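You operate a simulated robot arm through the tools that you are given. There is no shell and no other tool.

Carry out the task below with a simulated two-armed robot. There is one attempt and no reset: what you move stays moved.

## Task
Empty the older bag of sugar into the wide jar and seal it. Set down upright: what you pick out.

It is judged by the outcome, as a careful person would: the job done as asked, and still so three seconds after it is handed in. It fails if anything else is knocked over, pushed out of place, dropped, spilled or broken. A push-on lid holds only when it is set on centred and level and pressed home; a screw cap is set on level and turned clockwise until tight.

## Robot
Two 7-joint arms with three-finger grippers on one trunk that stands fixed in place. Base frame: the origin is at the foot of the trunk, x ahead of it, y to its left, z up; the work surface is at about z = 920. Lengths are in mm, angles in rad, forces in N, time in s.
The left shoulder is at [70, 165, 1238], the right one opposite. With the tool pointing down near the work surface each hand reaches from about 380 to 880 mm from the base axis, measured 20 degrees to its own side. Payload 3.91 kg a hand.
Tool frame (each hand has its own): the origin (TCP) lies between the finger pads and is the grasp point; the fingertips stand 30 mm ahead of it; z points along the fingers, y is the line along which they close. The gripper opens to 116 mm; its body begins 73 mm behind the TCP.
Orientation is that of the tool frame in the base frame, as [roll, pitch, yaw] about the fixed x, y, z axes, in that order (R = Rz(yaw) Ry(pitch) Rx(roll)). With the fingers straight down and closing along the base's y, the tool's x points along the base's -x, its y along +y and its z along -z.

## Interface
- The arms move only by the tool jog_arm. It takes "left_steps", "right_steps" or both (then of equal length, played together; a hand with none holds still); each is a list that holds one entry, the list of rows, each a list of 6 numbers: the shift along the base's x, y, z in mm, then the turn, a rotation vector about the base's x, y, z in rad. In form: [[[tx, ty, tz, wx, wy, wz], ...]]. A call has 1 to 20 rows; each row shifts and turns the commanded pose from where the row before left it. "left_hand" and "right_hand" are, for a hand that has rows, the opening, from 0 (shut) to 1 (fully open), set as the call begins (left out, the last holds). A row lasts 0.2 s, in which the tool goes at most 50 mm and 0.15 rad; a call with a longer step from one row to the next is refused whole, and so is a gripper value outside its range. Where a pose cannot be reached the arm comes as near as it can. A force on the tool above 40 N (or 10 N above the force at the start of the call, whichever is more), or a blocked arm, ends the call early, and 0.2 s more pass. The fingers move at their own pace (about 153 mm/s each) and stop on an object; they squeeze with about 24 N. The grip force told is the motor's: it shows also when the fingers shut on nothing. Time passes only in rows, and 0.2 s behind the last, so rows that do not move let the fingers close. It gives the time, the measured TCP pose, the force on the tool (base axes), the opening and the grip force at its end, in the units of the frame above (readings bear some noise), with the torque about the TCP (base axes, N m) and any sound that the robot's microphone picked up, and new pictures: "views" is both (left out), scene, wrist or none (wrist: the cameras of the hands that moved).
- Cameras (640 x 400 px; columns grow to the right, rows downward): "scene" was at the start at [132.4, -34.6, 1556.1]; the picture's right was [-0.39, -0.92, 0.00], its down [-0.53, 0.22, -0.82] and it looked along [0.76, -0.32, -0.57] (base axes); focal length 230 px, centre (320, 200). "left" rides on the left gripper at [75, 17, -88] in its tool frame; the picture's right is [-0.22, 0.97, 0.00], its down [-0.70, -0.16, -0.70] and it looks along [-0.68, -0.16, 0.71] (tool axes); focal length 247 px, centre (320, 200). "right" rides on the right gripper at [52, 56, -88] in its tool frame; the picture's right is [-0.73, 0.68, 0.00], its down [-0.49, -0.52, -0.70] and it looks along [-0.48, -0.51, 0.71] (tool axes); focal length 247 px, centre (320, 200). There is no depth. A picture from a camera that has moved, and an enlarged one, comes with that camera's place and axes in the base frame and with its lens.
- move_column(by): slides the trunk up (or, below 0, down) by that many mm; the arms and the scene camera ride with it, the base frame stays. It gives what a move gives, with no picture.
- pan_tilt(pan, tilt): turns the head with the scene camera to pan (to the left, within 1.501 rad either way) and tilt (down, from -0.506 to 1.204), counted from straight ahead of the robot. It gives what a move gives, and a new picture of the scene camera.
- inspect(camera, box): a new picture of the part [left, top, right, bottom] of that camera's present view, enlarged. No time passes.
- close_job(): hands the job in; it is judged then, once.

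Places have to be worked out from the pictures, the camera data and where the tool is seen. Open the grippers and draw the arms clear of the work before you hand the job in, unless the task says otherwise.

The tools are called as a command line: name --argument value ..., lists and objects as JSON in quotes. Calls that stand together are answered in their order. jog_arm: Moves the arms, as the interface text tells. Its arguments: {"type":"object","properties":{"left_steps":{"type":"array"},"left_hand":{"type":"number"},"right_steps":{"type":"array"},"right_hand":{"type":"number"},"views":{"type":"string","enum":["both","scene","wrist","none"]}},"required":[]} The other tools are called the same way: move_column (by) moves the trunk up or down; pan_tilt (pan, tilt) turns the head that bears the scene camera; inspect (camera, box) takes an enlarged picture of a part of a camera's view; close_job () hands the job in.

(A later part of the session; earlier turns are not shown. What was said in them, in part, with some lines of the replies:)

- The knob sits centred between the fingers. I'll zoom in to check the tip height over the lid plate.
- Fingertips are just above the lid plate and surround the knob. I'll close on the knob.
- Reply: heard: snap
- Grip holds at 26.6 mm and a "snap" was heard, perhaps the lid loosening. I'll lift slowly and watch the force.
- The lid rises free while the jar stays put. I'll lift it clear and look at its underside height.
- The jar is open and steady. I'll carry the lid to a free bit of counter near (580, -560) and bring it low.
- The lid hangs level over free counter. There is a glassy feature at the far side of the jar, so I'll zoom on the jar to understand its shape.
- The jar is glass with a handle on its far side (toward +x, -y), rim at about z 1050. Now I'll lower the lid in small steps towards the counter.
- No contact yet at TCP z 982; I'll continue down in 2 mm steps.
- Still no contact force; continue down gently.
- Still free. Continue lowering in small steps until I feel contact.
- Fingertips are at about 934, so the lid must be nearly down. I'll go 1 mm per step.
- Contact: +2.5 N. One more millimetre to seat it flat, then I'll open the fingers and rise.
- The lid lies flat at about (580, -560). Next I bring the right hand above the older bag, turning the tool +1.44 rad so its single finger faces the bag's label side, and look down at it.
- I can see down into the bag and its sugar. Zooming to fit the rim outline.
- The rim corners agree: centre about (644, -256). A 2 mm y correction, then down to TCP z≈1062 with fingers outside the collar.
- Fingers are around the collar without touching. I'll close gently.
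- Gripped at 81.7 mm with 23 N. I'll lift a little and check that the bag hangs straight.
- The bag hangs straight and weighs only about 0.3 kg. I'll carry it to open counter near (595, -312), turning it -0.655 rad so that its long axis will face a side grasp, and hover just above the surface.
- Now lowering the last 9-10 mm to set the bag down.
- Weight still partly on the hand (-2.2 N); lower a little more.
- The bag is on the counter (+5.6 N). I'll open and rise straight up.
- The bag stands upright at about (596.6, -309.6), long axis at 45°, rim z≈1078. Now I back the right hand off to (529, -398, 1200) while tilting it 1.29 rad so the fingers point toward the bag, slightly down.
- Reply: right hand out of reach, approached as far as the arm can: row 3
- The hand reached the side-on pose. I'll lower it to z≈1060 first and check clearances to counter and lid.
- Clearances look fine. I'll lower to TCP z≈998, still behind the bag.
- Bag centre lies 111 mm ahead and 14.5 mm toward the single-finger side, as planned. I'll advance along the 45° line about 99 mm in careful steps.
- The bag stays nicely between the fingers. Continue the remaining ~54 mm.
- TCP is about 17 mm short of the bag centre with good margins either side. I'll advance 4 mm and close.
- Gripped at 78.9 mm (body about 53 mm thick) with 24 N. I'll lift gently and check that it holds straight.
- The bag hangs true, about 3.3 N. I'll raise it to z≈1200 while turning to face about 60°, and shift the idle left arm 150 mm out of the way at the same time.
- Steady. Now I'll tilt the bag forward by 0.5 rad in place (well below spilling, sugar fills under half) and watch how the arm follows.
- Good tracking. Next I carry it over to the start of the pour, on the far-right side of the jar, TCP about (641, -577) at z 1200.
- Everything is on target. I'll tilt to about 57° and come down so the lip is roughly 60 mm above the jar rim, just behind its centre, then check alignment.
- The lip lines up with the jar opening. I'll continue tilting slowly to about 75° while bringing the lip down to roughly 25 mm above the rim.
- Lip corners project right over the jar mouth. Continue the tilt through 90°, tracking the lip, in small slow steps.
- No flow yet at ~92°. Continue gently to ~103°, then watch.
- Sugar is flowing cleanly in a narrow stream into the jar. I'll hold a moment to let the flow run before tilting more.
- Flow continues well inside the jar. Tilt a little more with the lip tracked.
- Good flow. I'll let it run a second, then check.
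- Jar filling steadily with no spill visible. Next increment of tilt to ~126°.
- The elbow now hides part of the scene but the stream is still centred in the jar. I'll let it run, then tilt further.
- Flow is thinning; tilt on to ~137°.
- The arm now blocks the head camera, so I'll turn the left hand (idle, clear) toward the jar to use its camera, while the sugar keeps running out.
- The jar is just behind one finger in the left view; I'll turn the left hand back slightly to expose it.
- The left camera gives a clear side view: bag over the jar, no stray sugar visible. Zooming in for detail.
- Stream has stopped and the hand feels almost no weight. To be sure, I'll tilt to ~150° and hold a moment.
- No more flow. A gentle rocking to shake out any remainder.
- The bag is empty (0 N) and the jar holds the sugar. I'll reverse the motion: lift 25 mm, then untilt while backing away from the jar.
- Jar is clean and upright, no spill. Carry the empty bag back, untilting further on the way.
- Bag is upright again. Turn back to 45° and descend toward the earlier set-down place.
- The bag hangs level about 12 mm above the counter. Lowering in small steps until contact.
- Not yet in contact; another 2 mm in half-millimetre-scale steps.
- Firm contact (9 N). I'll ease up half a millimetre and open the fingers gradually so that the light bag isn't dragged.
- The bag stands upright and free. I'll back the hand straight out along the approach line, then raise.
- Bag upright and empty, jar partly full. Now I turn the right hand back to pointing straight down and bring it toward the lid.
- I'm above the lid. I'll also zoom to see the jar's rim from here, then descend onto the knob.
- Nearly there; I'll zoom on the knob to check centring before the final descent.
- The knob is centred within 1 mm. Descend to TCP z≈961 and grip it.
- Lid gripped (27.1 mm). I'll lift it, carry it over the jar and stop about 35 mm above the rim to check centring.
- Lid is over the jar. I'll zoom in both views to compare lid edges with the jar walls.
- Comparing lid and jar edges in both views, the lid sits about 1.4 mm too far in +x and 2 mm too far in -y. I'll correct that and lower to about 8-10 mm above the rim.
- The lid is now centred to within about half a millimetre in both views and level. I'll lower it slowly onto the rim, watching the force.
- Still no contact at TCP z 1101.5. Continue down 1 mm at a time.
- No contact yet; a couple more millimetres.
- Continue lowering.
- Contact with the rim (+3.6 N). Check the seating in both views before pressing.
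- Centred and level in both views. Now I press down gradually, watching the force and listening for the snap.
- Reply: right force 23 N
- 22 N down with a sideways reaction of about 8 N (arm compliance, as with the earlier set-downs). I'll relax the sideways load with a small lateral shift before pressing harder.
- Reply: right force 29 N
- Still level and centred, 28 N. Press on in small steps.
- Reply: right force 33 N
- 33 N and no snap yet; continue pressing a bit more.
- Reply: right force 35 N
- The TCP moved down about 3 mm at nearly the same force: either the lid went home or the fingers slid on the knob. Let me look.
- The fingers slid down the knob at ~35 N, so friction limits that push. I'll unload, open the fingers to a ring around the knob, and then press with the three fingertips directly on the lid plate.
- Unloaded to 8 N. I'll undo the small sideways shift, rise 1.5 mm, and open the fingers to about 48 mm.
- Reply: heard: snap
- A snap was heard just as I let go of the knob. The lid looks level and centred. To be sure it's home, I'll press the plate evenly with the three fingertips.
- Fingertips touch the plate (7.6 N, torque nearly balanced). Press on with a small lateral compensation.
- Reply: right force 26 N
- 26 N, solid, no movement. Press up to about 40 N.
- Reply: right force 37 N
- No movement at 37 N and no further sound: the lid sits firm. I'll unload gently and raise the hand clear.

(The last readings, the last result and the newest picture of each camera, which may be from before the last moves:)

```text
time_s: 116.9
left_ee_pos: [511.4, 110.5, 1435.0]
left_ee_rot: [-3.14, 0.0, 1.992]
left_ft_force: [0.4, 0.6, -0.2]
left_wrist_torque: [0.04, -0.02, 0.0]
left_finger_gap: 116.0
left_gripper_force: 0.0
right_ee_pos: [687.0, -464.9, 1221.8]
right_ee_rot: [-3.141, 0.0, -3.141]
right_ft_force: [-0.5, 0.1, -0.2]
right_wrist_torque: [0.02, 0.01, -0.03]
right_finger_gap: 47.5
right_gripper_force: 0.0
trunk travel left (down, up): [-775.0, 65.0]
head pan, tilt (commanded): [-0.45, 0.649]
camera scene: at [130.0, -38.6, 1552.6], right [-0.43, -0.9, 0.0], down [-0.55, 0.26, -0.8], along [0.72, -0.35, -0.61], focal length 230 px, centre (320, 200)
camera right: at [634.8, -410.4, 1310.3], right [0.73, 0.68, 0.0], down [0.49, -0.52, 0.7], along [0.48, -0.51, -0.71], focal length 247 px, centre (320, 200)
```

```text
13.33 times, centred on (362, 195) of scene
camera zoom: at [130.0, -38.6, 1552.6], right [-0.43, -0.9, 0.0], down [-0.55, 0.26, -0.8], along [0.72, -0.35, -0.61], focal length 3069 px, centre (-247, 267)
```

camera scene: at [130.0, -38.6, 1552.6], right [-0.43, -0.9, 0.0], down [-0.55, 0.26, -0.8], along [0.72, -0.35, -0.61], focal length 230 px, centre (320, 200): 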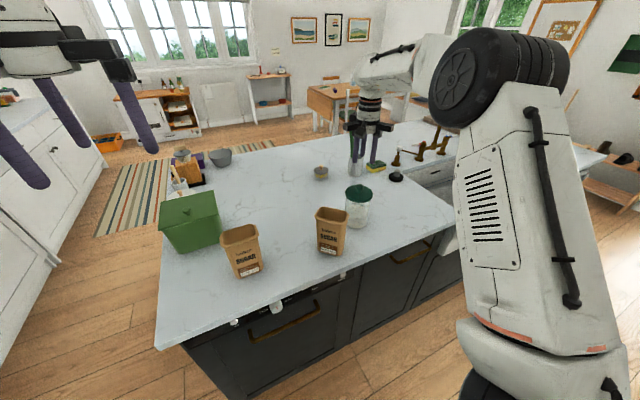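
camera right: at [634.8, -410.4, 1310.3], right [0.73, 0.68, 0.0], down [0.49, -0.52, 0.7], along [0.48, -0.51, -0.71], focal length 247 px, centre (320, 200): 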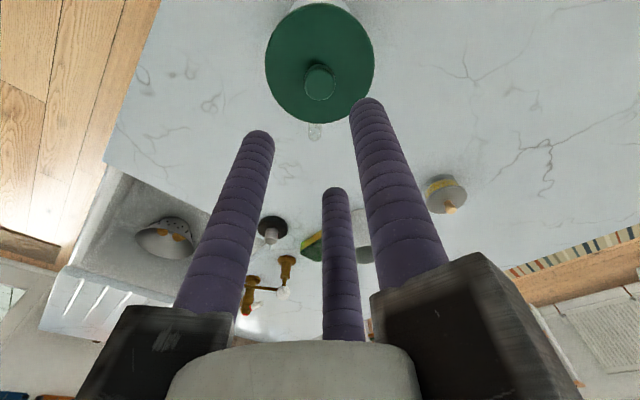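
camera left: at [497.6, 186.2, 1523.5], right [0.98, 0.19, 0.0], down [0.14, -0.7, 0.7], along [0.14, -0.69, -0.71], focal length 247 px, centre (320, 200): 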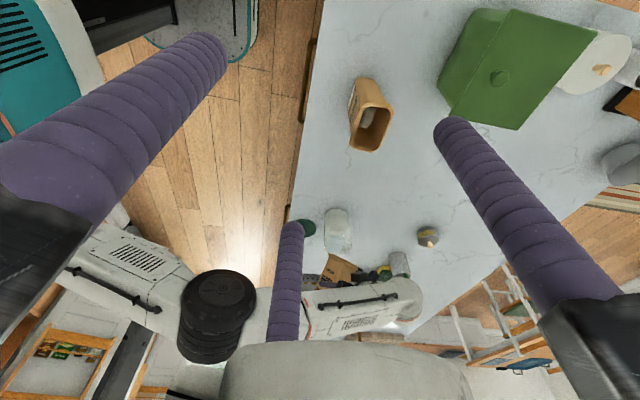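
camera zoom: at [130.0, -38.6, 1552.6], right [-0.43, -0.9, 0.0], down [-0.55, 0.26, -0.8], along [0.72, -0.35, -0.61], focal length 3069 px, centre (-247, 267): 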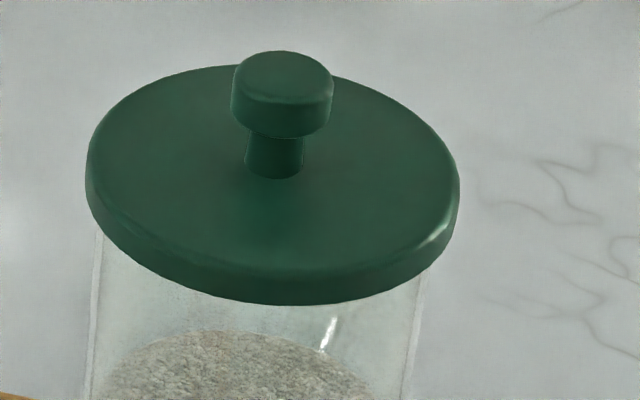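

The lid sits level on the jar. I'll withdraw the right hand to its starting place and compare the jar with the very first picture from the same head angle.

jog_arm --right_steps '[[[0, 0, 42, 0, 0, 0], [0, 0, 42, 0, 0, 0], [-36, -6, 0, 0, 0, 0], [-36, -6, 0, 0, 0, 0], [-36, -6, 0, 0, 0, 0], [-36, -6, 0, 0, 0, 0], [-34, -6, 0, 0, 0, 0], [0, 0, 0, 0, 0, 0]]]' --right_hand 1.0 --views "none"

pan_tilt --pan -0.396 --tilt 0.611

inspect --camera "scene" --box '[345, 190, 393, 245]'

inspect --camera "right" --box '[360, 50, 500, 170]'

```text
time_s: 118.7
left_ee_pos: [512.6, 111.0, 1435.9]
left_ee_rot: [-3.142, 0.001, 1.994]
left_ft_force: [1.6, -1.1, -0.4]
left_wrist_torque: [-0.01, 0.0, -0.02]
left_finger_gap: 115.7
left_gripper_force: 0.1
right_ee_pos: [509.8, -496.0, 1304.6]
right_ee_rot: [-3.14, -0.001, -3.14]
right_ft_force: [0.3, 0.3, 0.3]
right_wrist_torque: [0.02, 0.01, 0.0]
right_finger_gap: 116.3
right_gripper_force: 0.1
trunk travel left (down, up): [-775.0, 65.0]
head pan, tilt (commanded): [-0.45, 0.649]
```

```text
time_s: 119.3
left_ee_pos: [511.9, 109.1, 1434.9]
left_ee_rot: [-3.141, 0.0, 1.992]
left_ft_force: [0.2, 0.4, 0.0]
left_wrist_torque: [0.0, -0.01, -0.03]
left_finger_gap: 116.0
left_gripper_force: 0.2
right_ee_pos: [509.8, -497.1, 1305.3]
right_ee_rot: [-3.141, 0.0, -3.14]
right_ft_force: [-0.3, -0.3, 0.3]
right_wrist_torque: [-0.03, 0.0, 0.0]
right_finger_gap: 116.1
right_gripper_force: 0.0
trunk travel left (down, up): [-775.0, 65.0]
head pan, tilt (commanded): [-0.396, 0.611]
camera scene: at [133.0, -34.6, 1556.0], right [-0.39, -0.92, 0.0], down [-0.53, 0.22, -0.82], along [0.76, -0.32, -0.57], focal length 230 px, centre (320, 200)
```

scene: 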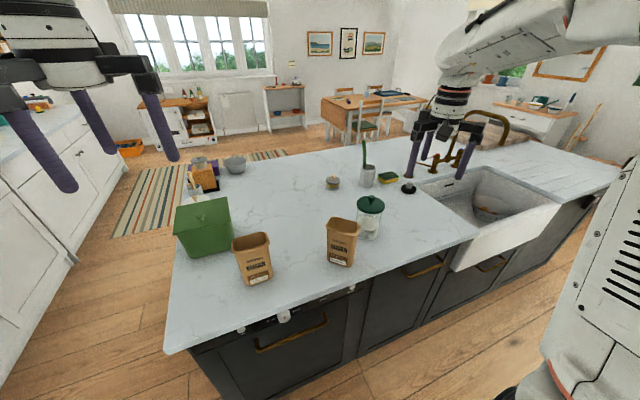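

```text
7.27 times, centred on (369, 218) of scene
camera zoom: at [133.0, -34.6, 1556.0], right [-0.39, -0.92, 0.0], down [-0.53, 0.22, -0.82], along [0.76, -0.32, -0.57], focal length 1674 px, centre (-36, 73)
```

zoom: 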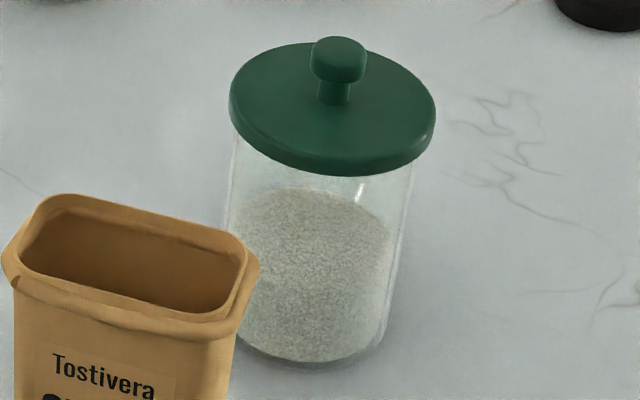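

```text
3.33 times, centred on (430, 110) of right
camera zoom: at [457.4, -441.1, 1393.2], right [0.73, 0.68, 0.0], down [0.49, -0.52, 0.7], along [0.48, -0.51, -0.71], focal length 823 px, centre (-47, 500)
```

zoom: 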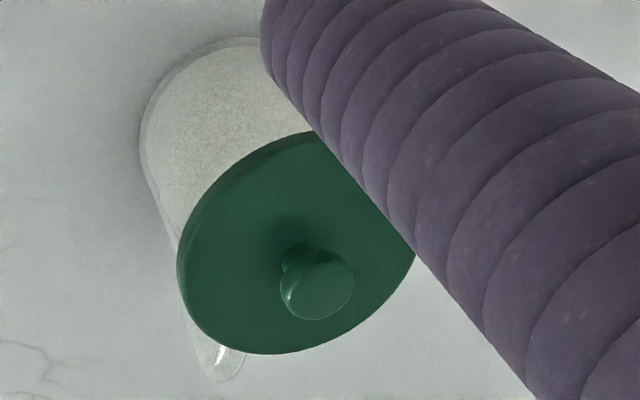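

The lid looks to be in its original place to within a couple of millimetres. To verify the seating properly, I'll bring the right hand's camera to rim height in front of the jar for a level side view (well short of touching anything).

jog_arm --right_steps '[[[0, 4, 0, 0, 0, 0.136], [0, 4, 0, 0, 0, 0.136], [0, 4, 0, 0, 0, 0.136], [0, 4, 0, 0, 0, 0.136], [0, 4, 0, 0, 0, 0.136], [0, 4, 0, 0, 0, 0.135], [0, 1, -20, 0, -0.131, 0], [0, 1, -20, 0, -0.131, 0], [0, 1, -20, 0, -0.131, 0], [0, 1, -20, 0, -0.131, 0], [0, 1, -20, 0, -0.131, 0], [0, 1, -20, 0, -0.13, 0], [0, 0, -45, 0, 0, 0], [0, 0, -45, 0, 0, 0], [0, 0, -45, 0, 0, 0], [0, 0, 0, 0, 0, 0]]]' --right_hand 1.0

inspect --camera "right" --box '[250, 140, 390, 260]'

```text
time_s: 122.7
left_ee_pos: [509.4, 107.9, 1436.3]
left_ee_rot: [3.14, 0.001, 1.992]
left_ft_force: [-0.4, -0.4, 0.2]
left_wrist_torque: [0.02, 0.0, 0.02]
left_finger_gap: 116.3
left_gripper_force: 0.0
right_ee_pos: [507.5, -469.0, 1048.9]
right_ee_rot: [-2.511, 0.506, -2.156]
right_ft_force: [-0.4, -0.8, -0.4]
right_wrist_torque: [0.02, -0.03, 0.01]
right_finger_gap: 115.7
right_gripper_force: 0.2
trunk travel left (down, up): [-775.0, 65.0]
head pan, tilt (commanded): [-0.396, 0.611]
camera scene: at [130.9, -36.5, 1556.2], right [-0.39, -0.92, 0.0], down [-0.53, 0.22, -0.82], along [0.76, -0.32, -0.57], focal length 230 px, centre (320, 200)
camera right: at [391.4, -469.0, 1057.1], right [0.0, 1.0, 0.01], down [0.01, -0.01, 1.0], along [1.0, 0.0, -0.01], focal length 247 px, centre (320, 200)
```

scene: 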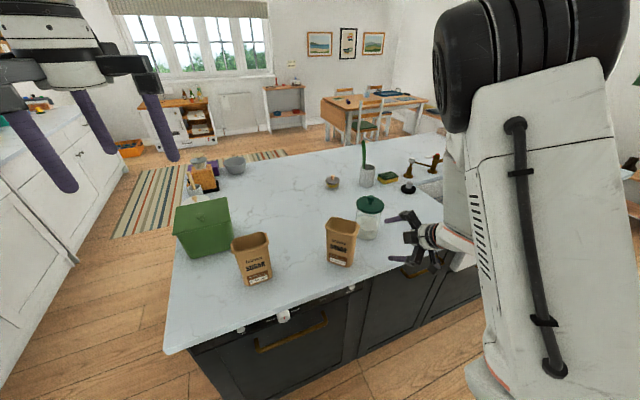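
right: 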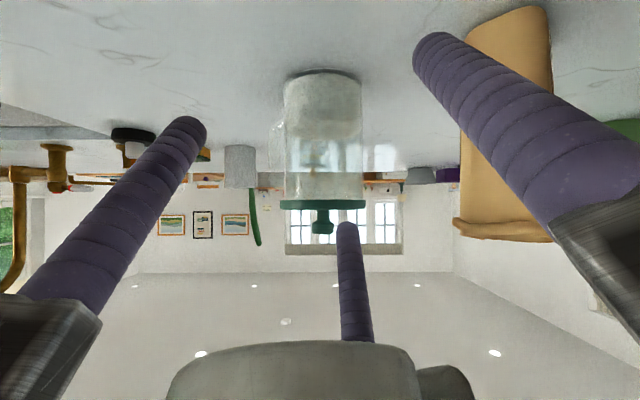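

```text
3.33 times, centred on (320, 200) of right
camera zoom: at [391.4, -469.0, 1057.1], right [0.0, 1.0, 0.01], down [0.01, -0.01, 1.0], along [1.0, 0.0, -0.01], focal length 823 px, centre (320, 200)
```

zoom: 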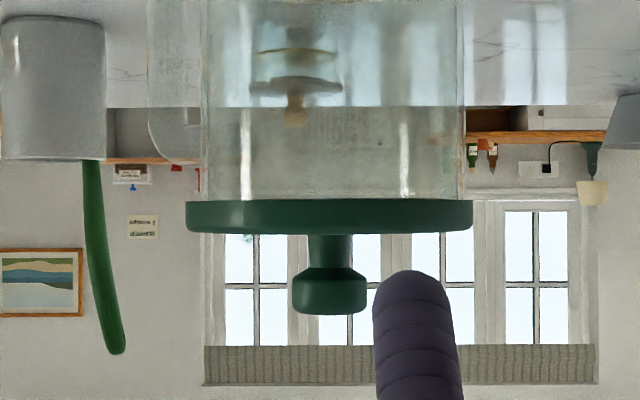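

A superb level side view (upside down): the lid sits flush on the glass and level. I'll zoom in at both edges to check centring.

inspect --camera "right" --box '[270, 185, 300, 215]'

inspect --camera "right" --box '[345, 185, 375, 215]'

inspect --camera "right" --box '[270, 180, 375, 240]'

```text
13.33 times, centred on (285, 200) of right
camera zoom: at [391.4, -469.0, 1057.1], right [0.0, 1.0, 0.01], down [0.01, -0.01, 1.0], along [1.0, 0.0, -0.01], focal length 3293 px, centre (787, 200)
```

zoom: 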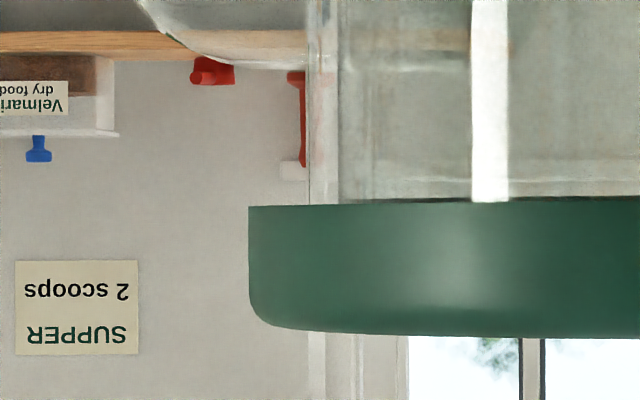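

```text
13.33 times, centred on (360, 200) of right
camera zoom: at [391.4, -469.0, 1057.1], right [0.0, 1.0, 0.01], down [0.01, -0.01, 1.0], along [1.0, 0.0, -0.01], focal length 3293 px, centre (-213, 200)
```

zoom: 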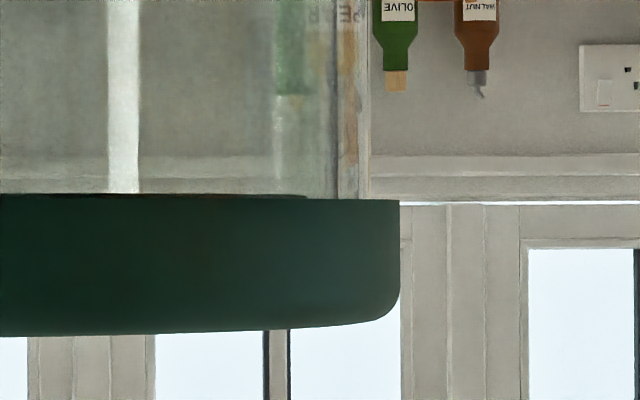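

```text
6.10 times, centred on (322, 210) of right
camera zoom: at [391.4, -469.0, 1057.1], right [0.0, 1.0, 0.01], down [0.01, -0.01, 1.0], along [1.0, 0.0, -0.01], focal length 1505 px, centre (305, 139)
```

zoom: 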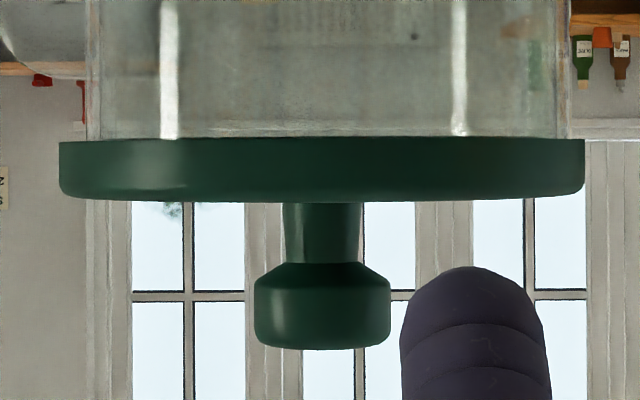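

The lid is level, flush on the glass rim and close to centred (about 1 mm). It snapped as I released it and didn't budge under a 37 N press, so it's seated. I'll back the right hand away and inspect the bag's inside and the surroundings for spills.

jog_arm --right_steps '[[[-10, 0, 20, 0, 0, 0], [-10, 0, 30, 0, 0, 0], [0, -3, 35, 0, 0.131, 0], [0, -3, 35, 0, 0.131, 0], [0, -3, 35, 0, 0.131, 0], [0, -3, 35, 0, 0.131, 0], [5, -3, 35, 0, 0.131, 0], [5, -3, 32, 0, 0.13, 0], [0, -3, 0, 0, 0, -0.136], [0, -3, 0, 0, 0, -0.136], [0, -3, 0, 0, 0, -0.136], [0, -3, 0, 0, 0, -0.136], [0, 0, 0, 0, 0, -0.136], [0, 0, 0, 0, 0, -0.135], [0, 0, 0, 0, 0, 0]]]' --right_hand 1.0

inspect --camera "left" --box '[270, 120, 420, 260]'

inspect --camera "scene" --box '[310, 180, 430, 280]'

```text
time_s: 125.9
left_ee_pos: [511.8, 110.0, 1435.3]
left_ee_rot: [-3.142, 0.003, 1.994]
left_ft_force: [0.3, -0.1, 0.2]
left_wrist_torque: [0.0, 0.01, 0.02]
left_finger_gap: 116.0
left_gripper_force: 0.1
right_ee_pos: [499.2, -496.8, 1307.3]
right_ee_rot: [3.141, 0.0, -3.14]
right_ft_force: [0.6, -0.4, -0.2]
right_wrist_torque: [-0.01, 0.0, 0.01]
right_finger_gap: 116.1
right_gripper_force: 0.0
trunk travel left (down, up): [-775.0, 65.0]
head pan, tilt (commanded): [-0.396, 0.611]
camera scene: at [132.2, -34.6, 1556.1], right [-0.39, -0.92, 0.0], down [-0.53, 0.22, -0.82], along [0.76, -0.32, -0.57], focal length 230 px, centre (320, 200)
camera right: at [447.1, -440.4, 1395.4], right [0.73, 0.68, 0.0], down [0.49, -0.52, 0.7], along [0.48, -0.51, -0.71], focal length 247 px, centre (320, 200)
```

scene: 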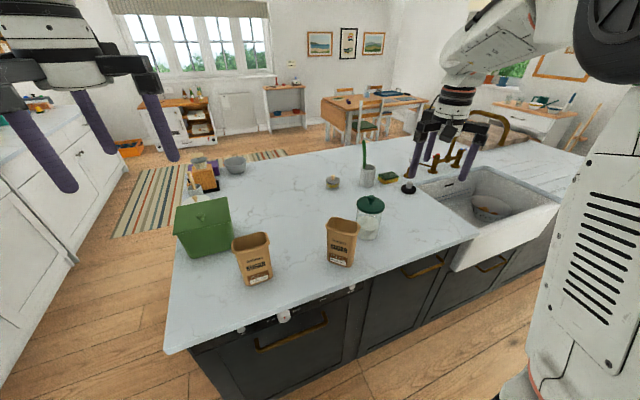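
right: 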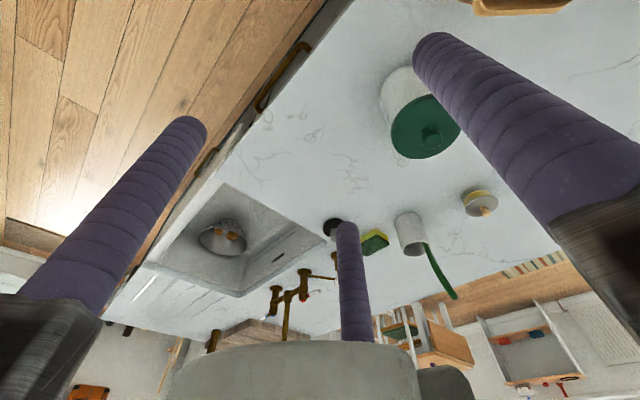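

```text
2.86 times, centred on (345, 190) of left
camera zoom: at [497.3, 186.1, 1523.5], right [0.98, 0.19, 0.0], down [0.14, -0.7, 0.7], along [0.14, -0.69, -0.71], focal length 706 px, centre (249, 229)
```

zoom: 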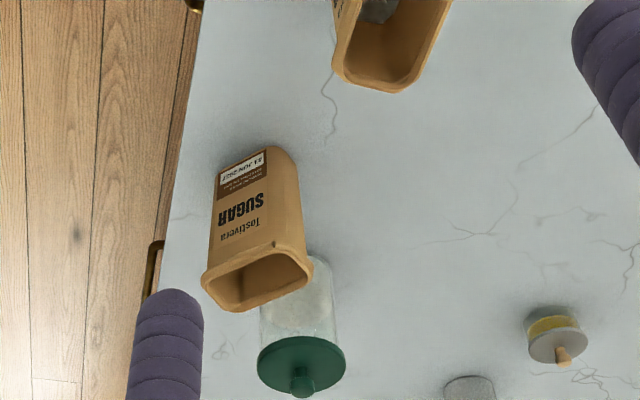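

```text
4.00 times, centred on (370, 230) of scene
camera zoom: at [132.2, -34.6, 1556.1], right [-0.39, -0.92, 0.0], down [-0.53, 0.22, -0.82], along [0.76, -0.32, -0.57], focal length 921 px, centre (120, 80)
```

zoom: 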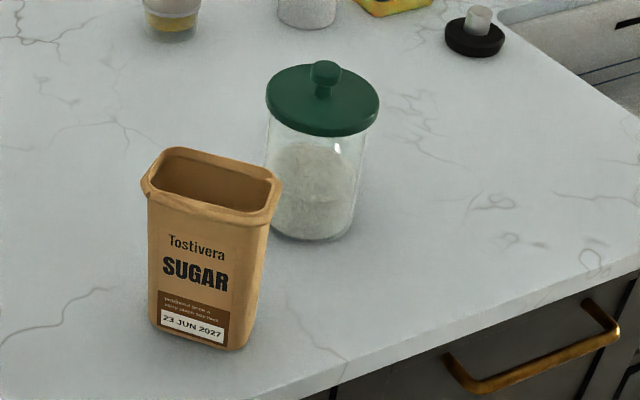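

All in order: bag upright, jar closed, nothing spilled. One last look straight down into the older bag to make sure it's empty.

jog_arm --right_steps '[[[14.6, 32.8, -11, 0, 0, 0], [14.6, 32.8, -11, 0, 0, 0], [14.6, 32.8, -11, 0, 0, 0], [14.6, 32.8, -11, 0, 0, 0], [14.6, 32.8, -11, 0, 0, 0], [14.6, 32.8, -10, 0, 0, 0], [0, 0, 0, 0, 0, 0]]]' --right_hand 1.0 --views "wrist"

inspect --camera "right" --box '[250, 0, 400, 110]'

```text
time_s: 127.5
left_ee_pos: [512.0, 108.8, 1436.2]
left_ee_rot: [3.141, 0.0, 1.993]
left_ft_force: [-1.2, -0.6, 0.1]
left_wrist_torque: [-0.02, -0.01, 0.01]
left_finger_gap: 116.2
left_gripper_force: 0.1
right_ee_pos: [586.2, -299.8, 1240.4]
right_ee_rot: [3.139, 0.001, 3.141]
right_ft_force: [0.6, -0.3, -0.1]
right_wrist_torque: [0.02, 0.01, 0.01]
right_finger_gap: 116.1
right_gripper_force: 0.1
trunk travel left (down, up): [-775.0, 65.0]
head pan, tilt (commanded): [-0.396, 0.611]
camera right: at [534.1, -244.9, 1329.5], right [0.73, 0.68, 0.0], down [0.49, -0.52, 0.7], along [0.48, -0.51, -0.71], focal length 247 px, centre (320, 200)
```

right: 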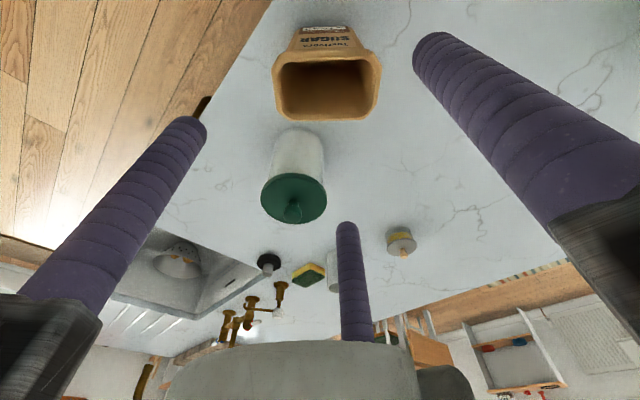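

```text
3.64 times, centred on (325, 55) of right
camera zoom: at [534.1, -244.9, 1329.5], right [0.73, 0.68, 0.0], down [0.49, -0.52, 0.7], along [0.48, -0.51, -0.71], focal length 898 px, centre (302, 727)
```

zoom: 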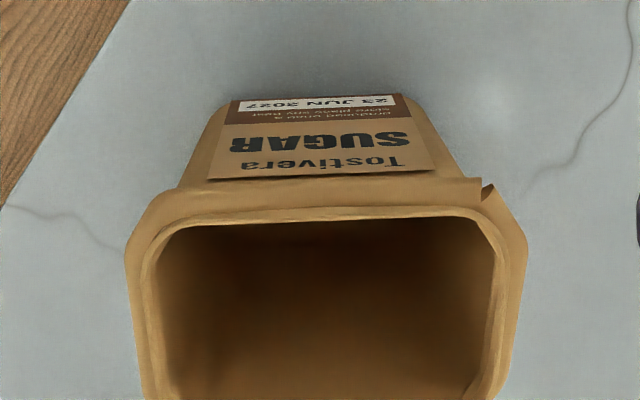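

The bag is empty. Before finishing I want to be more certain of the lid's centring along x too, so I'll measure with the left camera at high zoom near both jar walls.

inspect --camera "left" --box '[318, 228, 338, 248]'

inspect --camera "left" --box '[346, 228, 366, 248]'

inspect --camera "right" --box '[250, 120, 340, 230]'

```text
16.00 times, centred on (328, 238) of left
camera zoom: at [497.0, 185.8, 1523.6], right [0.98, 0.19, 0.0], down [0.14, -0.7, 0.7], along [0.14, -0.69, -0.71], focal length 3952 px, centre (192, -408)
```

zoom: 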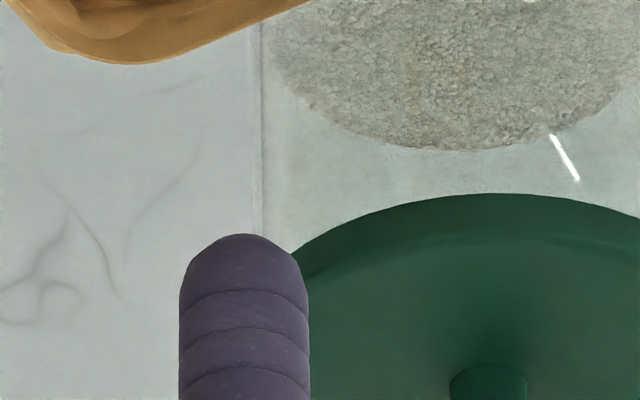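

```text
16.00 times, centred on (356, 238) of left
camera zoom: at [497.0, 185.8, 1523.6], right [0.98, 0.19, 0.0], down [0.14, -0.7, 0.7], along [0.14, -0.69, -0.71], focal length 3952 px, centre (-256, -408)
```

zoom: 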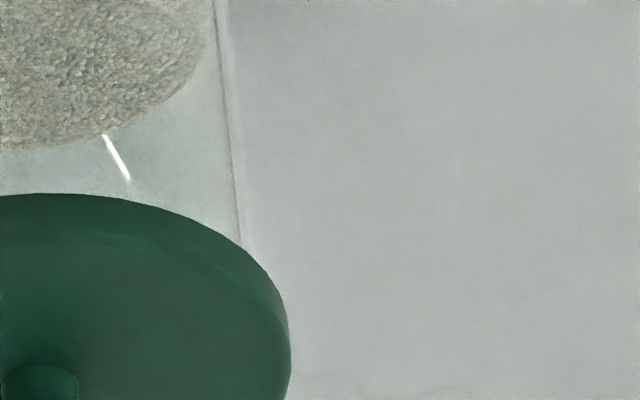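

```text
3.64 times, centred on (295, 175) of right
camera zoom: at [534.1, -244.9, 1329.5], right [0.73, 0.68, 0.0], down [0.49, -0.52, 0.7], along [0.48, -0.51, -0.71], focal length 898 px, centre (411, 291)
```

zoom: 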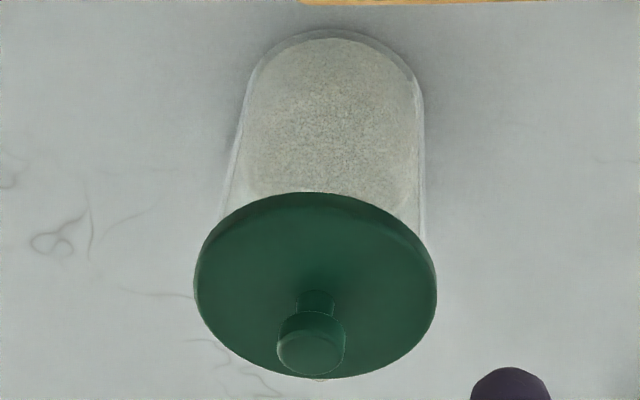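

Measured offset of the lid from the jar axis is about 1.5-2 mm toward (+x, -y). As a gentle check that doesn't undo anything, I'll bring the hand over the lid with the fingers open around the knob and nudge the knob lightly the other way: a loose lid would slide to centre, a sealed one will resist.

jog_arm --right_steps '[[[20.2, -33.1, -5, 0, 0, 0], [20.2, -33.1, -5, 0, 0, 0], [20.2, -33.1, -5, 0, 0, 0], [20.2, -33.1, -5, 0, 0, 0], [20.3, -33.2, -5, 0, 0, 0], [0, 0, -30, 0, 0, 0], [0, 0, -30, 0, 0, 0], [0, 0, -20, 0, 0, 0], [0, 0, -20, 0, 0, 0], [0, 0, -13, 0, 0, 0], [0, 0, 0, 0, 0, 0]]]' --right_hand 0.41

inspect --camera "scene" --box '[345, 185, 393, 215]'

inspect --camera "right" --box '[200, 0, 440, 230]'

```text
time_s: 129.9
left_ee_pos: [512.1, 110.5, 1435.8]
left_ee_rot: [-3.141, 0.001, 1.993]
left_ft_force: [-0.8, 0.3, -0.6]
left_wrist_torque: [-0.01, 0.02, -0.02]
left_finger_gap: 116.1
left_gripper_force: 0.0
right_ee_pos: [686.6, -464.7, 1102.7]
right_ee_rot: [3.142, 0.002, -3.14]
right_ft_force: [-0.4, -0.4, 0.5]
right_wrist_torque: [0.02, -0.02, -0.01]
right_finger_gap: 47.7
right_gripper_force: 0.0
trunk travel left (down, up): [-775.0, 65.0]
head pan, tilt (commanded): [-0.396, 0.611]
camera scene: at [132.3, -34.7, 1556.1], right [-0.39, -0.92, 0.0], down [-0.53, 0.22, -0.82], along [0.76, -0.32, -0.57], focal length 230 px, centre (320, 200)
camera right: at [635.4, -410.2, 1191.7], right [0.73, 0.68, 0.0], down [0.49, -0.52, 0.7], along [0.48, -0.51, -0.71], focal length 247 px, centre (320, 200)
```

scene: 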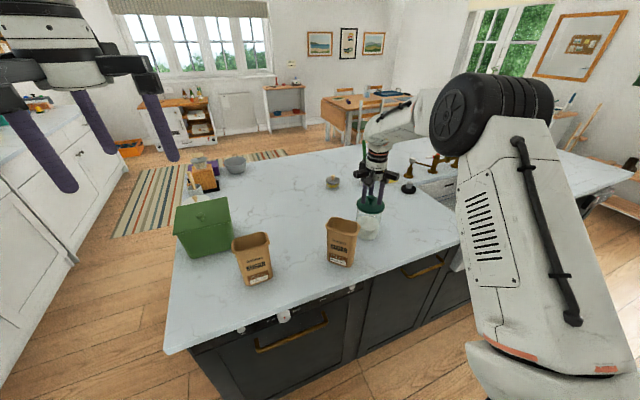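
right: 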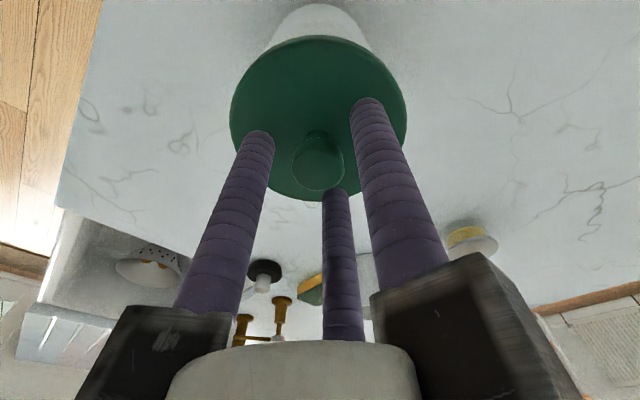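

```text
13.33 times, centred on (369, 200) of scene
camera zoom: at [132.3, -34.7, 1556.1], right [-0.39, -0.92, 0.0], down [-0.53, 0.22, -0.82], along [0.76, -0.32, -0.57], focal length 3069 px, centre (-333, 200)
```

zoom: 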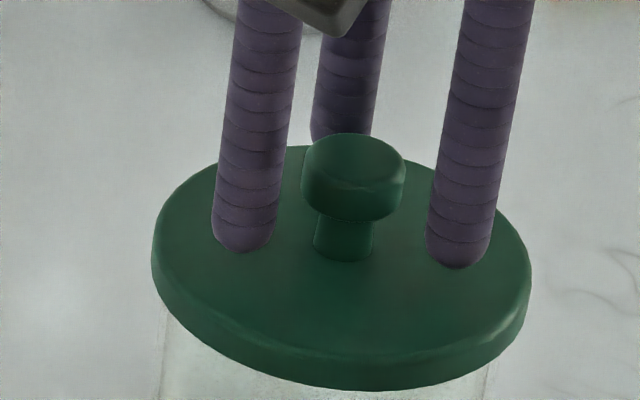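

```text
1.74 times, centred on (320, 115) of right
camera zoom: at [635.4, -410.2, 1191.7], right [0.73, 0.68, 0.0], down [0.49, -0.52, 0.7], along [0.48, -0.51, -0.71], focal length 430 px, centre (320, 348)
```

zoom: 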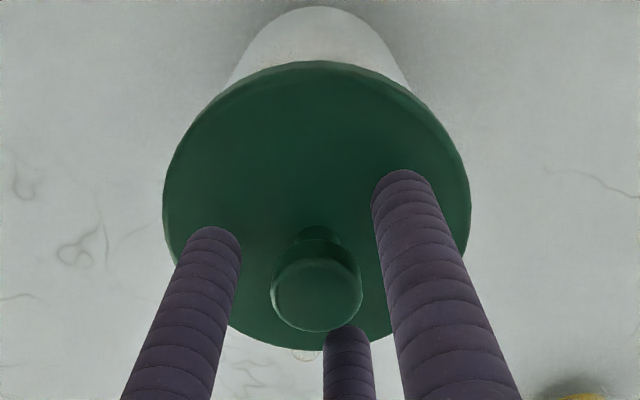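

The fingers surround the knob without touching. I'll move the hand along (-x, +y) so the far finger nears the knob, reading forces.

jog_arm --right_steps '[[[-1.84, 1.06, 0, 0, 0, 0], [-1.84, 1.06, 0, 0, 0, 0], [-1.84, 1.06, 0, 0, 0, 0], [-1.84, 1.06, 0, 0, 0, 0], [0, 0, 0, 0, 0, 0]]]' --right_hand 0.41 --views "none"

inspect --camera "scene" --box '[345, 185, 393, 215]'

```text
time_s: 131.1
left_ee_pos: [511.5, 110.3, 1434.8]
left_ee_rot: [-3.141, 0.0, 1.993]
left_ft_force: [0.2, -1.1, -0.3]
left_wrist_torque: [0.0, 0.0, -0.01]
left_finger_gap: 116.0
left_gripper_force: 0.0
right_ee_pos: [679.5, -460.1, 1104.3]
right_ee_rot: [-3.139, 0.002, -3.139]
right_ft_force: [0.3, -0.5, -0.4]
right_wrist_torque: [-0.03, 0.01, -0.03]
right_finger_gap: 47.6
right_gripper_force: 0.0
trunk travel left (down, up): [-775.0, 65.0]
head pan, tilt (commanded): [-0.396, 0.611]
```

```text
13.33 times, centred on (369, 200) of scene
camera zoom: at [132.4, -34.6, 1556.1], right [-0.39, -0.92, 0.0], down [-0.53, 0.22, -0.82], along [0.76, -0.32, -0.57], focal length 3069 px, centre (-333, 200)
```

zoom: 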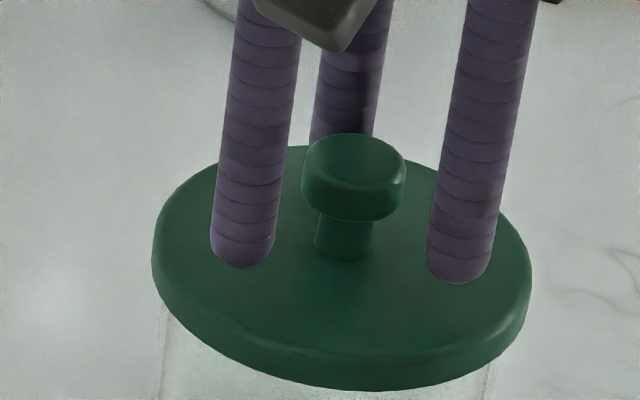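

No contact yet. Half-millimetre steps now.

jog_arm --right_steps '[[[-0.43, 0.25, 0, 0, 0, 0], [-0.43, 0.25, 0, 0, 0, 0], [0, 0, 0, 0, 0, 0]]]' --right_hand 0.41 --views "none"

jog_arm --right_steps '[[[-0.43, 0.25, 0, 0, 0, 0], [-0.43, 0.25, 0, 0, 0, 0], [0, 0, 0, 0, 0, 0]]]' --right_hand 0.41 --views "none"

```text
time_s: 131.9
left_ee_pos: [512.0, 109.7, 1434.5]
left_ee_rot: [-3.141, 0.002, 1.993]
left_ft_force: [0.0, -0.4, 0.9]
left_wrist_torque: [-0.04, -0.01, 0.0]
left_finger_gap: 116.0
left_gripper_force: 0.0
right_ee_pos: [680.3, -460.0, 1103.1]
right_ee_rot: [-3.141, 0.002, -3.14]
right_ft_force: [0.5, 0.5, 0.0]
right_wrist_torque: [-0.02, 0.02, -0.01]
right_finger_gap: 47.5
right_gripper_force: 0.1
trunk travel left (down, up): [-775.0, 65.0]
head pan, tilt (commanded): [-0.396, 0.611]
```

```text
time_s: 132.7
left_ee_pos: [511.3, 110.3, 1435.2]
left_ee_rot: [-3.139, 0.001, 1.993]
left_ft_force: [0.5, -0.1, 0.2]
left_wrist_torque: [0.01, 0.01, -0.03]
left_finger_gap: 115.8
left_gripper_force: 0.1
right_ee_pos: [679.7, -459.5, 1103.3]
right_ee_rot: [3.14, 0.003, -3.139]
right_ft_force: [0.2, 0.3, 0.5]
right_wrist_torque: [-0.01, -0.02, 0.0]
right_finger_gap: 47.7
right_gripper_force: 0.1
trunk travel left (down, up): [-775.0, 65.0]
head pan, tilt (commanded): [-0.396, 0.611]
```

Still no force; look at how near the far finger is to the knob.

inspect --camera "right" --box '[250, 90, 390, 220]'

inspect --camera "scene" --box '[345, 185, 393, 215]'

inspect --camera "left" --box '[315, 225, 375, 265]'

```text
3.08 times, centred on (320, 155) of right
camera zoom: at [627.2, -404.3, 1192.4], right [0.73, 0.68, 0.0], down [0.49, -0.52, 0.7], along [0.48, -0.51, -0.71], focal length 760 px, centre (320, 338)
```

zoom: 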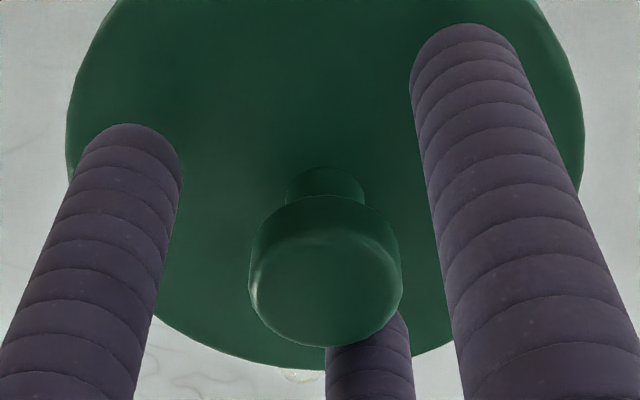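

```text
13.33 times, centred on (369, 200) of scene
camera zoom: at [132.4, -34.5, 1556.1], right [-0.39, -0.92, 0.0], down [-0.53, 0.22, -0.82], along [0.76, -0.32, -0.57], focal length 3069 px, centre (-333, 200)
```

zoom: 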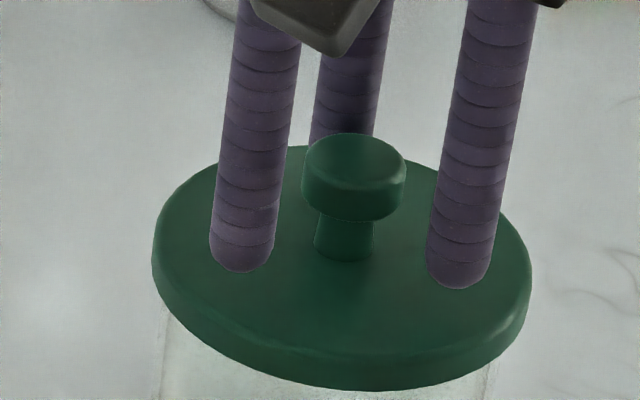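

```text
10.00 times, centred on (345, 245) of left
camera zoom: at [497.5, 186.2, 1523.4], right [0.98, 0.19, 0.0], down [0.14, -0.7, 0.7], along [0.14, -0.69, -0.71], focal length 2470 px, centre (70, -250)
```

zoom: 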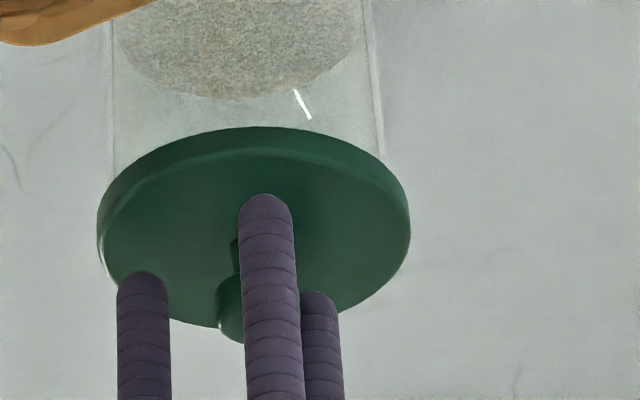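

The finger is right at the knob. Another millimetre in two half-steps, twice, reading each time.

jog_arm --right_steps '[[[-0.43, 0.25, 0, 0, 0, 0], [-0.43, 0.25, 0, 0, 0, 0], [0, 0, 0, 0, 0, 0]]]' --right_hand 0.41 --views "none"

inspect --camera "scene" --box '[345, 185, 393, 215]'

```text
time_s: 133.5
left_ee_pos: [511.5, 110.6, 1435.5]
left_ee_rot: [-3.14, 0.001, 1.993]
left_ft_force: [-0.5, 0.3, 0.4]
left_wrist_torque: [0.01, 0.0, 0.01]
left_finger_gap: 116.1
left_gripper_force: 0.1
right_ee_pos: [679.2, -459.1, 1104.1]
right_ee_rot: [3.14, 0.002, -3.14]
right_ft_force: [-0.5, -0.6, -1.4]
right_wrist_torque: [0.02, 0.0, -0.01]
right_finger_gap: 47.7
right_gripper_force: 0.1
trunk travel left (down, up): [-775.0, 65.0]
head pan, tilt (commanded): [-0.396, 0.611]
```

```text
13.33 times, centred on (369, 200) of scene
camera zoom: at [132.5, -34.5, 1556.1], right [-0.39, -0.92, 0.0], down [-0.53, 0.22, -0.82], along [0.76, -0.32, -0.57], focal length 3069 px, centre (-333, 200)
```

zoom: 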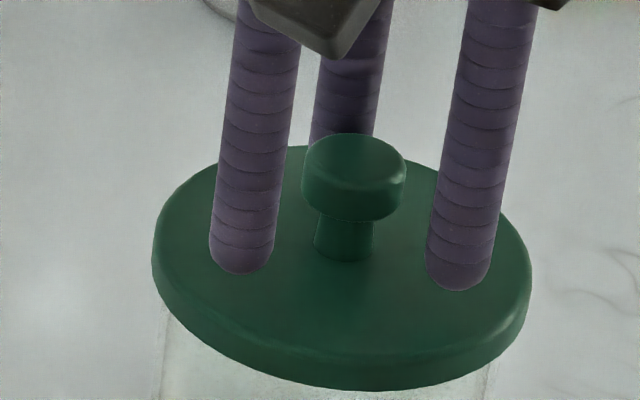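

jog_arm --right_steps '[[[-0.43, 0.25, 0, 0, 0, 0], [-0.43, 0.25, 0, 0, 0, 0], [0, 0, 0, 0, 0, 0]]]' --right_hand 0.41 --views "none"

inspect --camera "scene" --box '[345, 185, 393, 215]'

inspect --camera "right" --box '[250, 90, 390, 220]'

```text
time_s: 134.3
left_ee_pos: [512.2, 110.8, 1434.4]
left_ee_rot: [-3.141, 0.001, 1.993]
left_ft_force: [-0.4, -0.4, 0.3]
left_wrist_torque: [0.03, 0.03, -0.03]
left_finger_gap: 116.3
left_gripper_force: 0.3
right_ee_pos: [678.1, -458.3, 1103.9]
right_ee_rot: [-3.14, 0.001, -3.141]
right_ft_force: [0.7, 0.1, 0.1]
right_wrist_torque: [-0.04, -0.07, 0.02]
right_finger_gap: 48.3
right_gripper_force: 0.4
trunk travel left (down, up): [-775.0, 65.0]
head pan, tilt (commanded): [-0.396, 0.611]
```

```text
13.33 times, centred on (369, 200) of scene
camera zoom: at [132.6, -34.6, 1556.1], right [-0.39, -0.92, 0.0], down [-0.53, 0.22, -0.82], along [0.76, -0.32, -0.57], focal length 3069 px, centre (-333, 200)
```

zoom: 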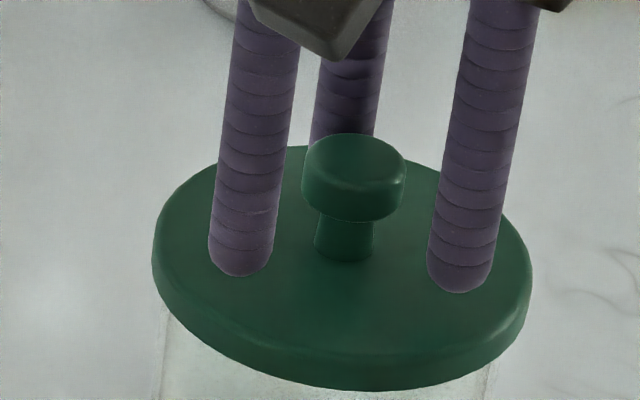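

```text
3.08 times, centred on (320, 155) of right
camera zoom: at [625.8, -403.4, 1192.4], right [0.73, 0.68, 0.0], down [0.49, -0.52, 0.7], along [0.48, -0.51, -0.71], focal length 760 px, centre (320, 338)
```

zoom: 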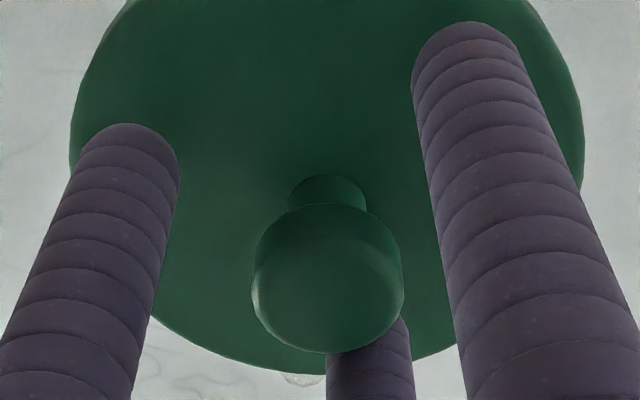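

Contact has begun (finger gap 48.3, slight torque) and the lid hasn't moved. Push a little more.

jog_arm --right_steps '[[[-0.43, 0.25, 0, 0, 0, 0], [-0.43, 0.25, 0, 0, 0, 0], [0, 0, 0, 0, 0, 0]]]' --right_hand 0.41 --views "none"

inspect --camera "scene" --box '[345, 185, 393, 215]'

inspect --camera "left" --box '[315, 225, 375, 265]'

```text
time_s: 135.1
left_ee_pos: [511.4, 109.4, 1435.5]
left_ee_rot: [-3.141, 0.001, 1.992]
left_ft_force: [0.5, -0.2, 0.7]
left_wrist_torque: [-0.01, -0.01, 0.01]
left_finger_gap: 115.8
left_gripper_force: 0.0
right_ee_pos: [676.4, -457.4, 1103.3]
right_ee_rot: [3.141, 0.001, -3.139]
right_ft_force: [2.8, -1.4, 1.8]
right_wrist_torque: [-0.07, -0.08, 0.0]
right_finger_gap: 49.0
right_gripper_force: 1.1
trunk travel left (down, up): [-775.0, 65.0]
head pan, tilt (commanded): [-0.396, 0.611]
```

```text
13.33 times, centred on (369, 200) of scene
camera zoom: at [132.7, -34.6, 1556.1], right [-0.39, -0.92, 0.0], down [-0.53, 0.22, -0.82], along [0.76, -0.32, -0.57], focal length 3069 px, centre (-333, 200)
```

zoom: 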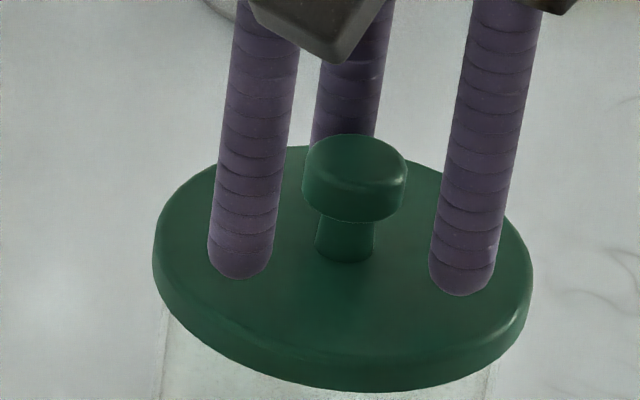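

```text
10.00 times, centred on (345, 245) of left
camera zoom: at [497.7, 186.1, 1523.4], right [0.98, 0.19, 0.0], down [0.14, -0.7, 0.7], along [0.14, -0.69, -0.71], focal length 2470 px, centre (70, -250)
```

zoom: 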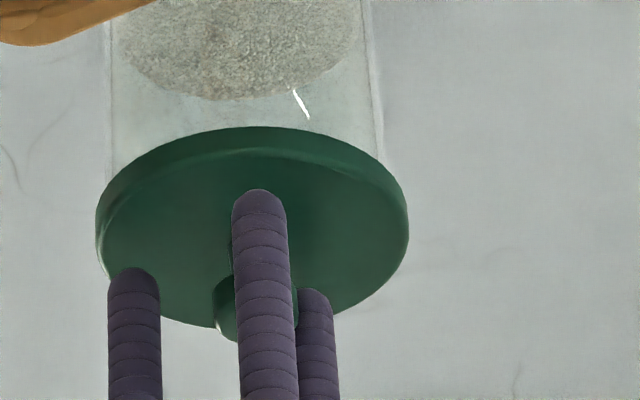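

With over 3 N of sideways push the lid doesn't slide on the jar at all: it is held, so the lid is sealed. I'll back off to centre and withdraw straight up.

jog_arm --right_steps '[[[1.7, -1, 0, 0, 0, 0], [2.2, -1.25, 0, 0, 0, 0], [2.2, -1.25, 0, 0, 0, 0], [2.2, -1.25, 0, 0, 0, 0], [2.0, -1.15, 0, 0, 0, 0], [0.5, -0.6, 0, 0, 0, 0], [0, 0, 10, 0, 0, 0], [0, 0, 25, 0, 0, 0], [0, 0, 40, 0, 0, 0], [0, 0, 45, 0, 0, 0], [0, 0, 45, 0, 0, 0], [0, 0, 0, 0, 0, 0]]]' --right_hand 0.41 --views "scene"

inspect --camera "scene" --box '[310, 180, 430, 280]'

```text
time_s: 137.7
left_ee_pos: [511.2, 108.8, 1434.9]
left_ee_rot: [-3.139, 0.0, 1.994]
left_ft_force: [-0.7, 0.7, -0.2]
left_wrist_torque: [0.02, 0.0, -0.01]
left_finger_gap: 115.8
left_gripper_force: 0.0
right_ee_pos: [687.7, -465.3, 1269.1]
right_ee_rot: [3.141, 0.001, -3.139]
right_ft_force: [0.6, 0.1, -0.7]
right_wrist_torque: [0.02, 0.03, 0.0]
right_finger_gap: 47.5
right_gripper_force: 0.1
trunk travel left (down, up): [-775.0, 65.0]
head pan, tilt (commanded): [-0.396, 0.611]
camera scene: at [132.9, -34.8, 1556.0], right [-0.39, -0.92, 0.0], down [-0.53, 0.22, -0.82], along [0.76, -0.32, -0.57], focal length 230 px, centre (320, 200)
```

scene: 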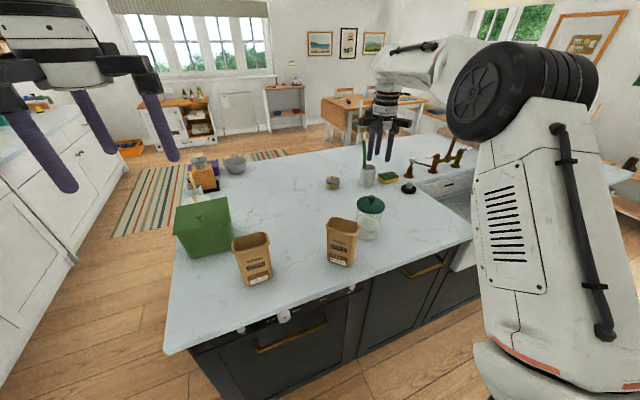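

```text
4.00 times, centred on (370, 230) of scene
camera zoom: at [132.9, -34.8, 1556.0], right [-0.39, -0.92, 0.0], down [-0.53, 0.22, -0.82], along [0.76, -0.32, -0.57], focal length 921 px, centre (120, 80)
```

zoom: 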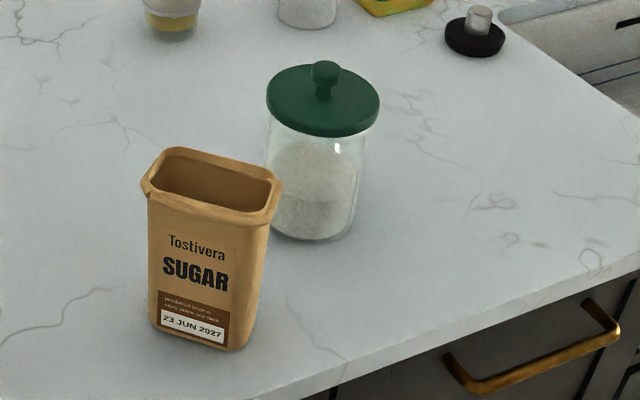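

Jar sealed, bag upright and empty, nothing spilled. I'll retract the right arm to its starting place with the gripper open.

jog_arm --right_steps '[[[-30, -5, 10, 0, 0, 0], [-36, -6, 10, 0, 0, 0], [-36, -6, 10, 0, 0, 0], [-36, -6, 6, 0, 0, 0], [-40, -7, 0, 0, 0, 0], [0, 0, 0, 0, 0, 0], [0, 0, 0, 0, 0, 0]]]' --right_hand 1.0 --views "scene"

inspect --camera "scene" --box '[160, 130, 480, 300]'

```text
time_s: 139.3
left_ee_pos: [510.8, 109.5, 1435.6]
left_ee_rot: [-3.141, 0.002, 1.994]
left_ft_force: [0.1, -0.2, 0.0]
left_wrist_torque: [0.02, 0.02, 0.02]
left_finger_gap: 115.8
left_gripper_force: 0.1
right_ee_pos: [510.0, -495.9, 1304.1]
right_ee_rot: [3.141, 0.002, 3.14]
right_ft_force: [-0.3, -0.4, -0.1]
right_wrist_torque: [0.02, 0.02, -0.02]
right_finger_gap: 116.1
right_gripper_force: 0.1
trunk travel left (down, up): [-775.0, 65.0]
head pan, tilt (commanded): [-0.396, 0.611]
camera scene: at [132.4, -35.9, 1556.1], right [-0.39, -0.92, 0.0], down [-0.53, 0.22, -0.82], along [0.76, -0.32, -0.57], focal length 230 px, centre (320, 200)
```

scene: 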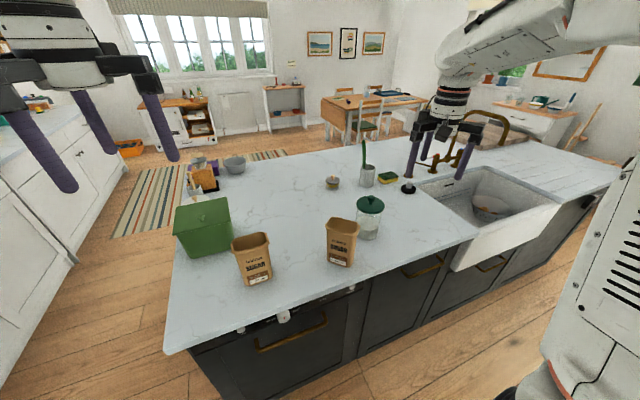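

```text
2.00 times, centred on (320, 215) of scene
camera zoom: at [132.4, -35.9, 1556.1], right [-0.39, -0.92, 0.0], down [-0.53, 0.22, -0.82], along [0.76, -0.32, -0.57], focal length 460 px, centre (320, 170)
```

zoom: 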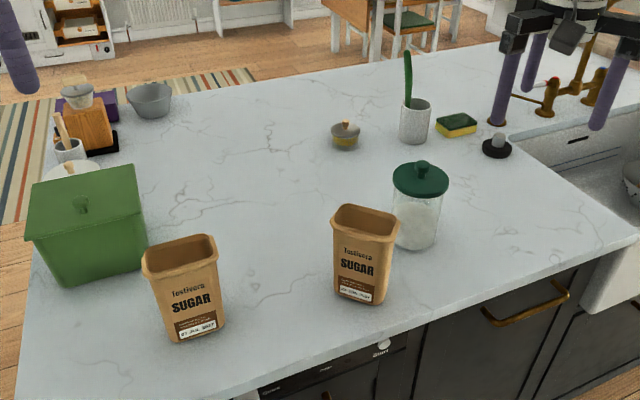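

The older bag (23 JUN 2027) is empty and upright, its sugar is in the jar with the lid seated, the other items stand untouched, and both arms are clear with grippers open. Handing the job in.

close_job

```text
The job is handed in.
```

I emptied the older sugar bag, the one dated 23 JUN 2027, into the green-lidded glass jar, put the lid back on, and handed the job in.

- **Sugar:** A look down into the bag showed it empty, and the pictures showed no spill on the counter.
- **Lid:** It is level and flush on the rim, but about 2 mm off centre. It did not move when I pressed it with about 37 N or pushed it sideways with about 3 N, so I judged it sealed. A snap sounded when I let go of the knob, not while I was pressing.
- **Bag:** It stands upright on the counter near the jar, about 7 cm from where it started and turned. I had to set it down once to get a side grip for pouring.
- **Everything else:** The newer bag and the other items look undisturbed. Both arms are clear with the grippers open.
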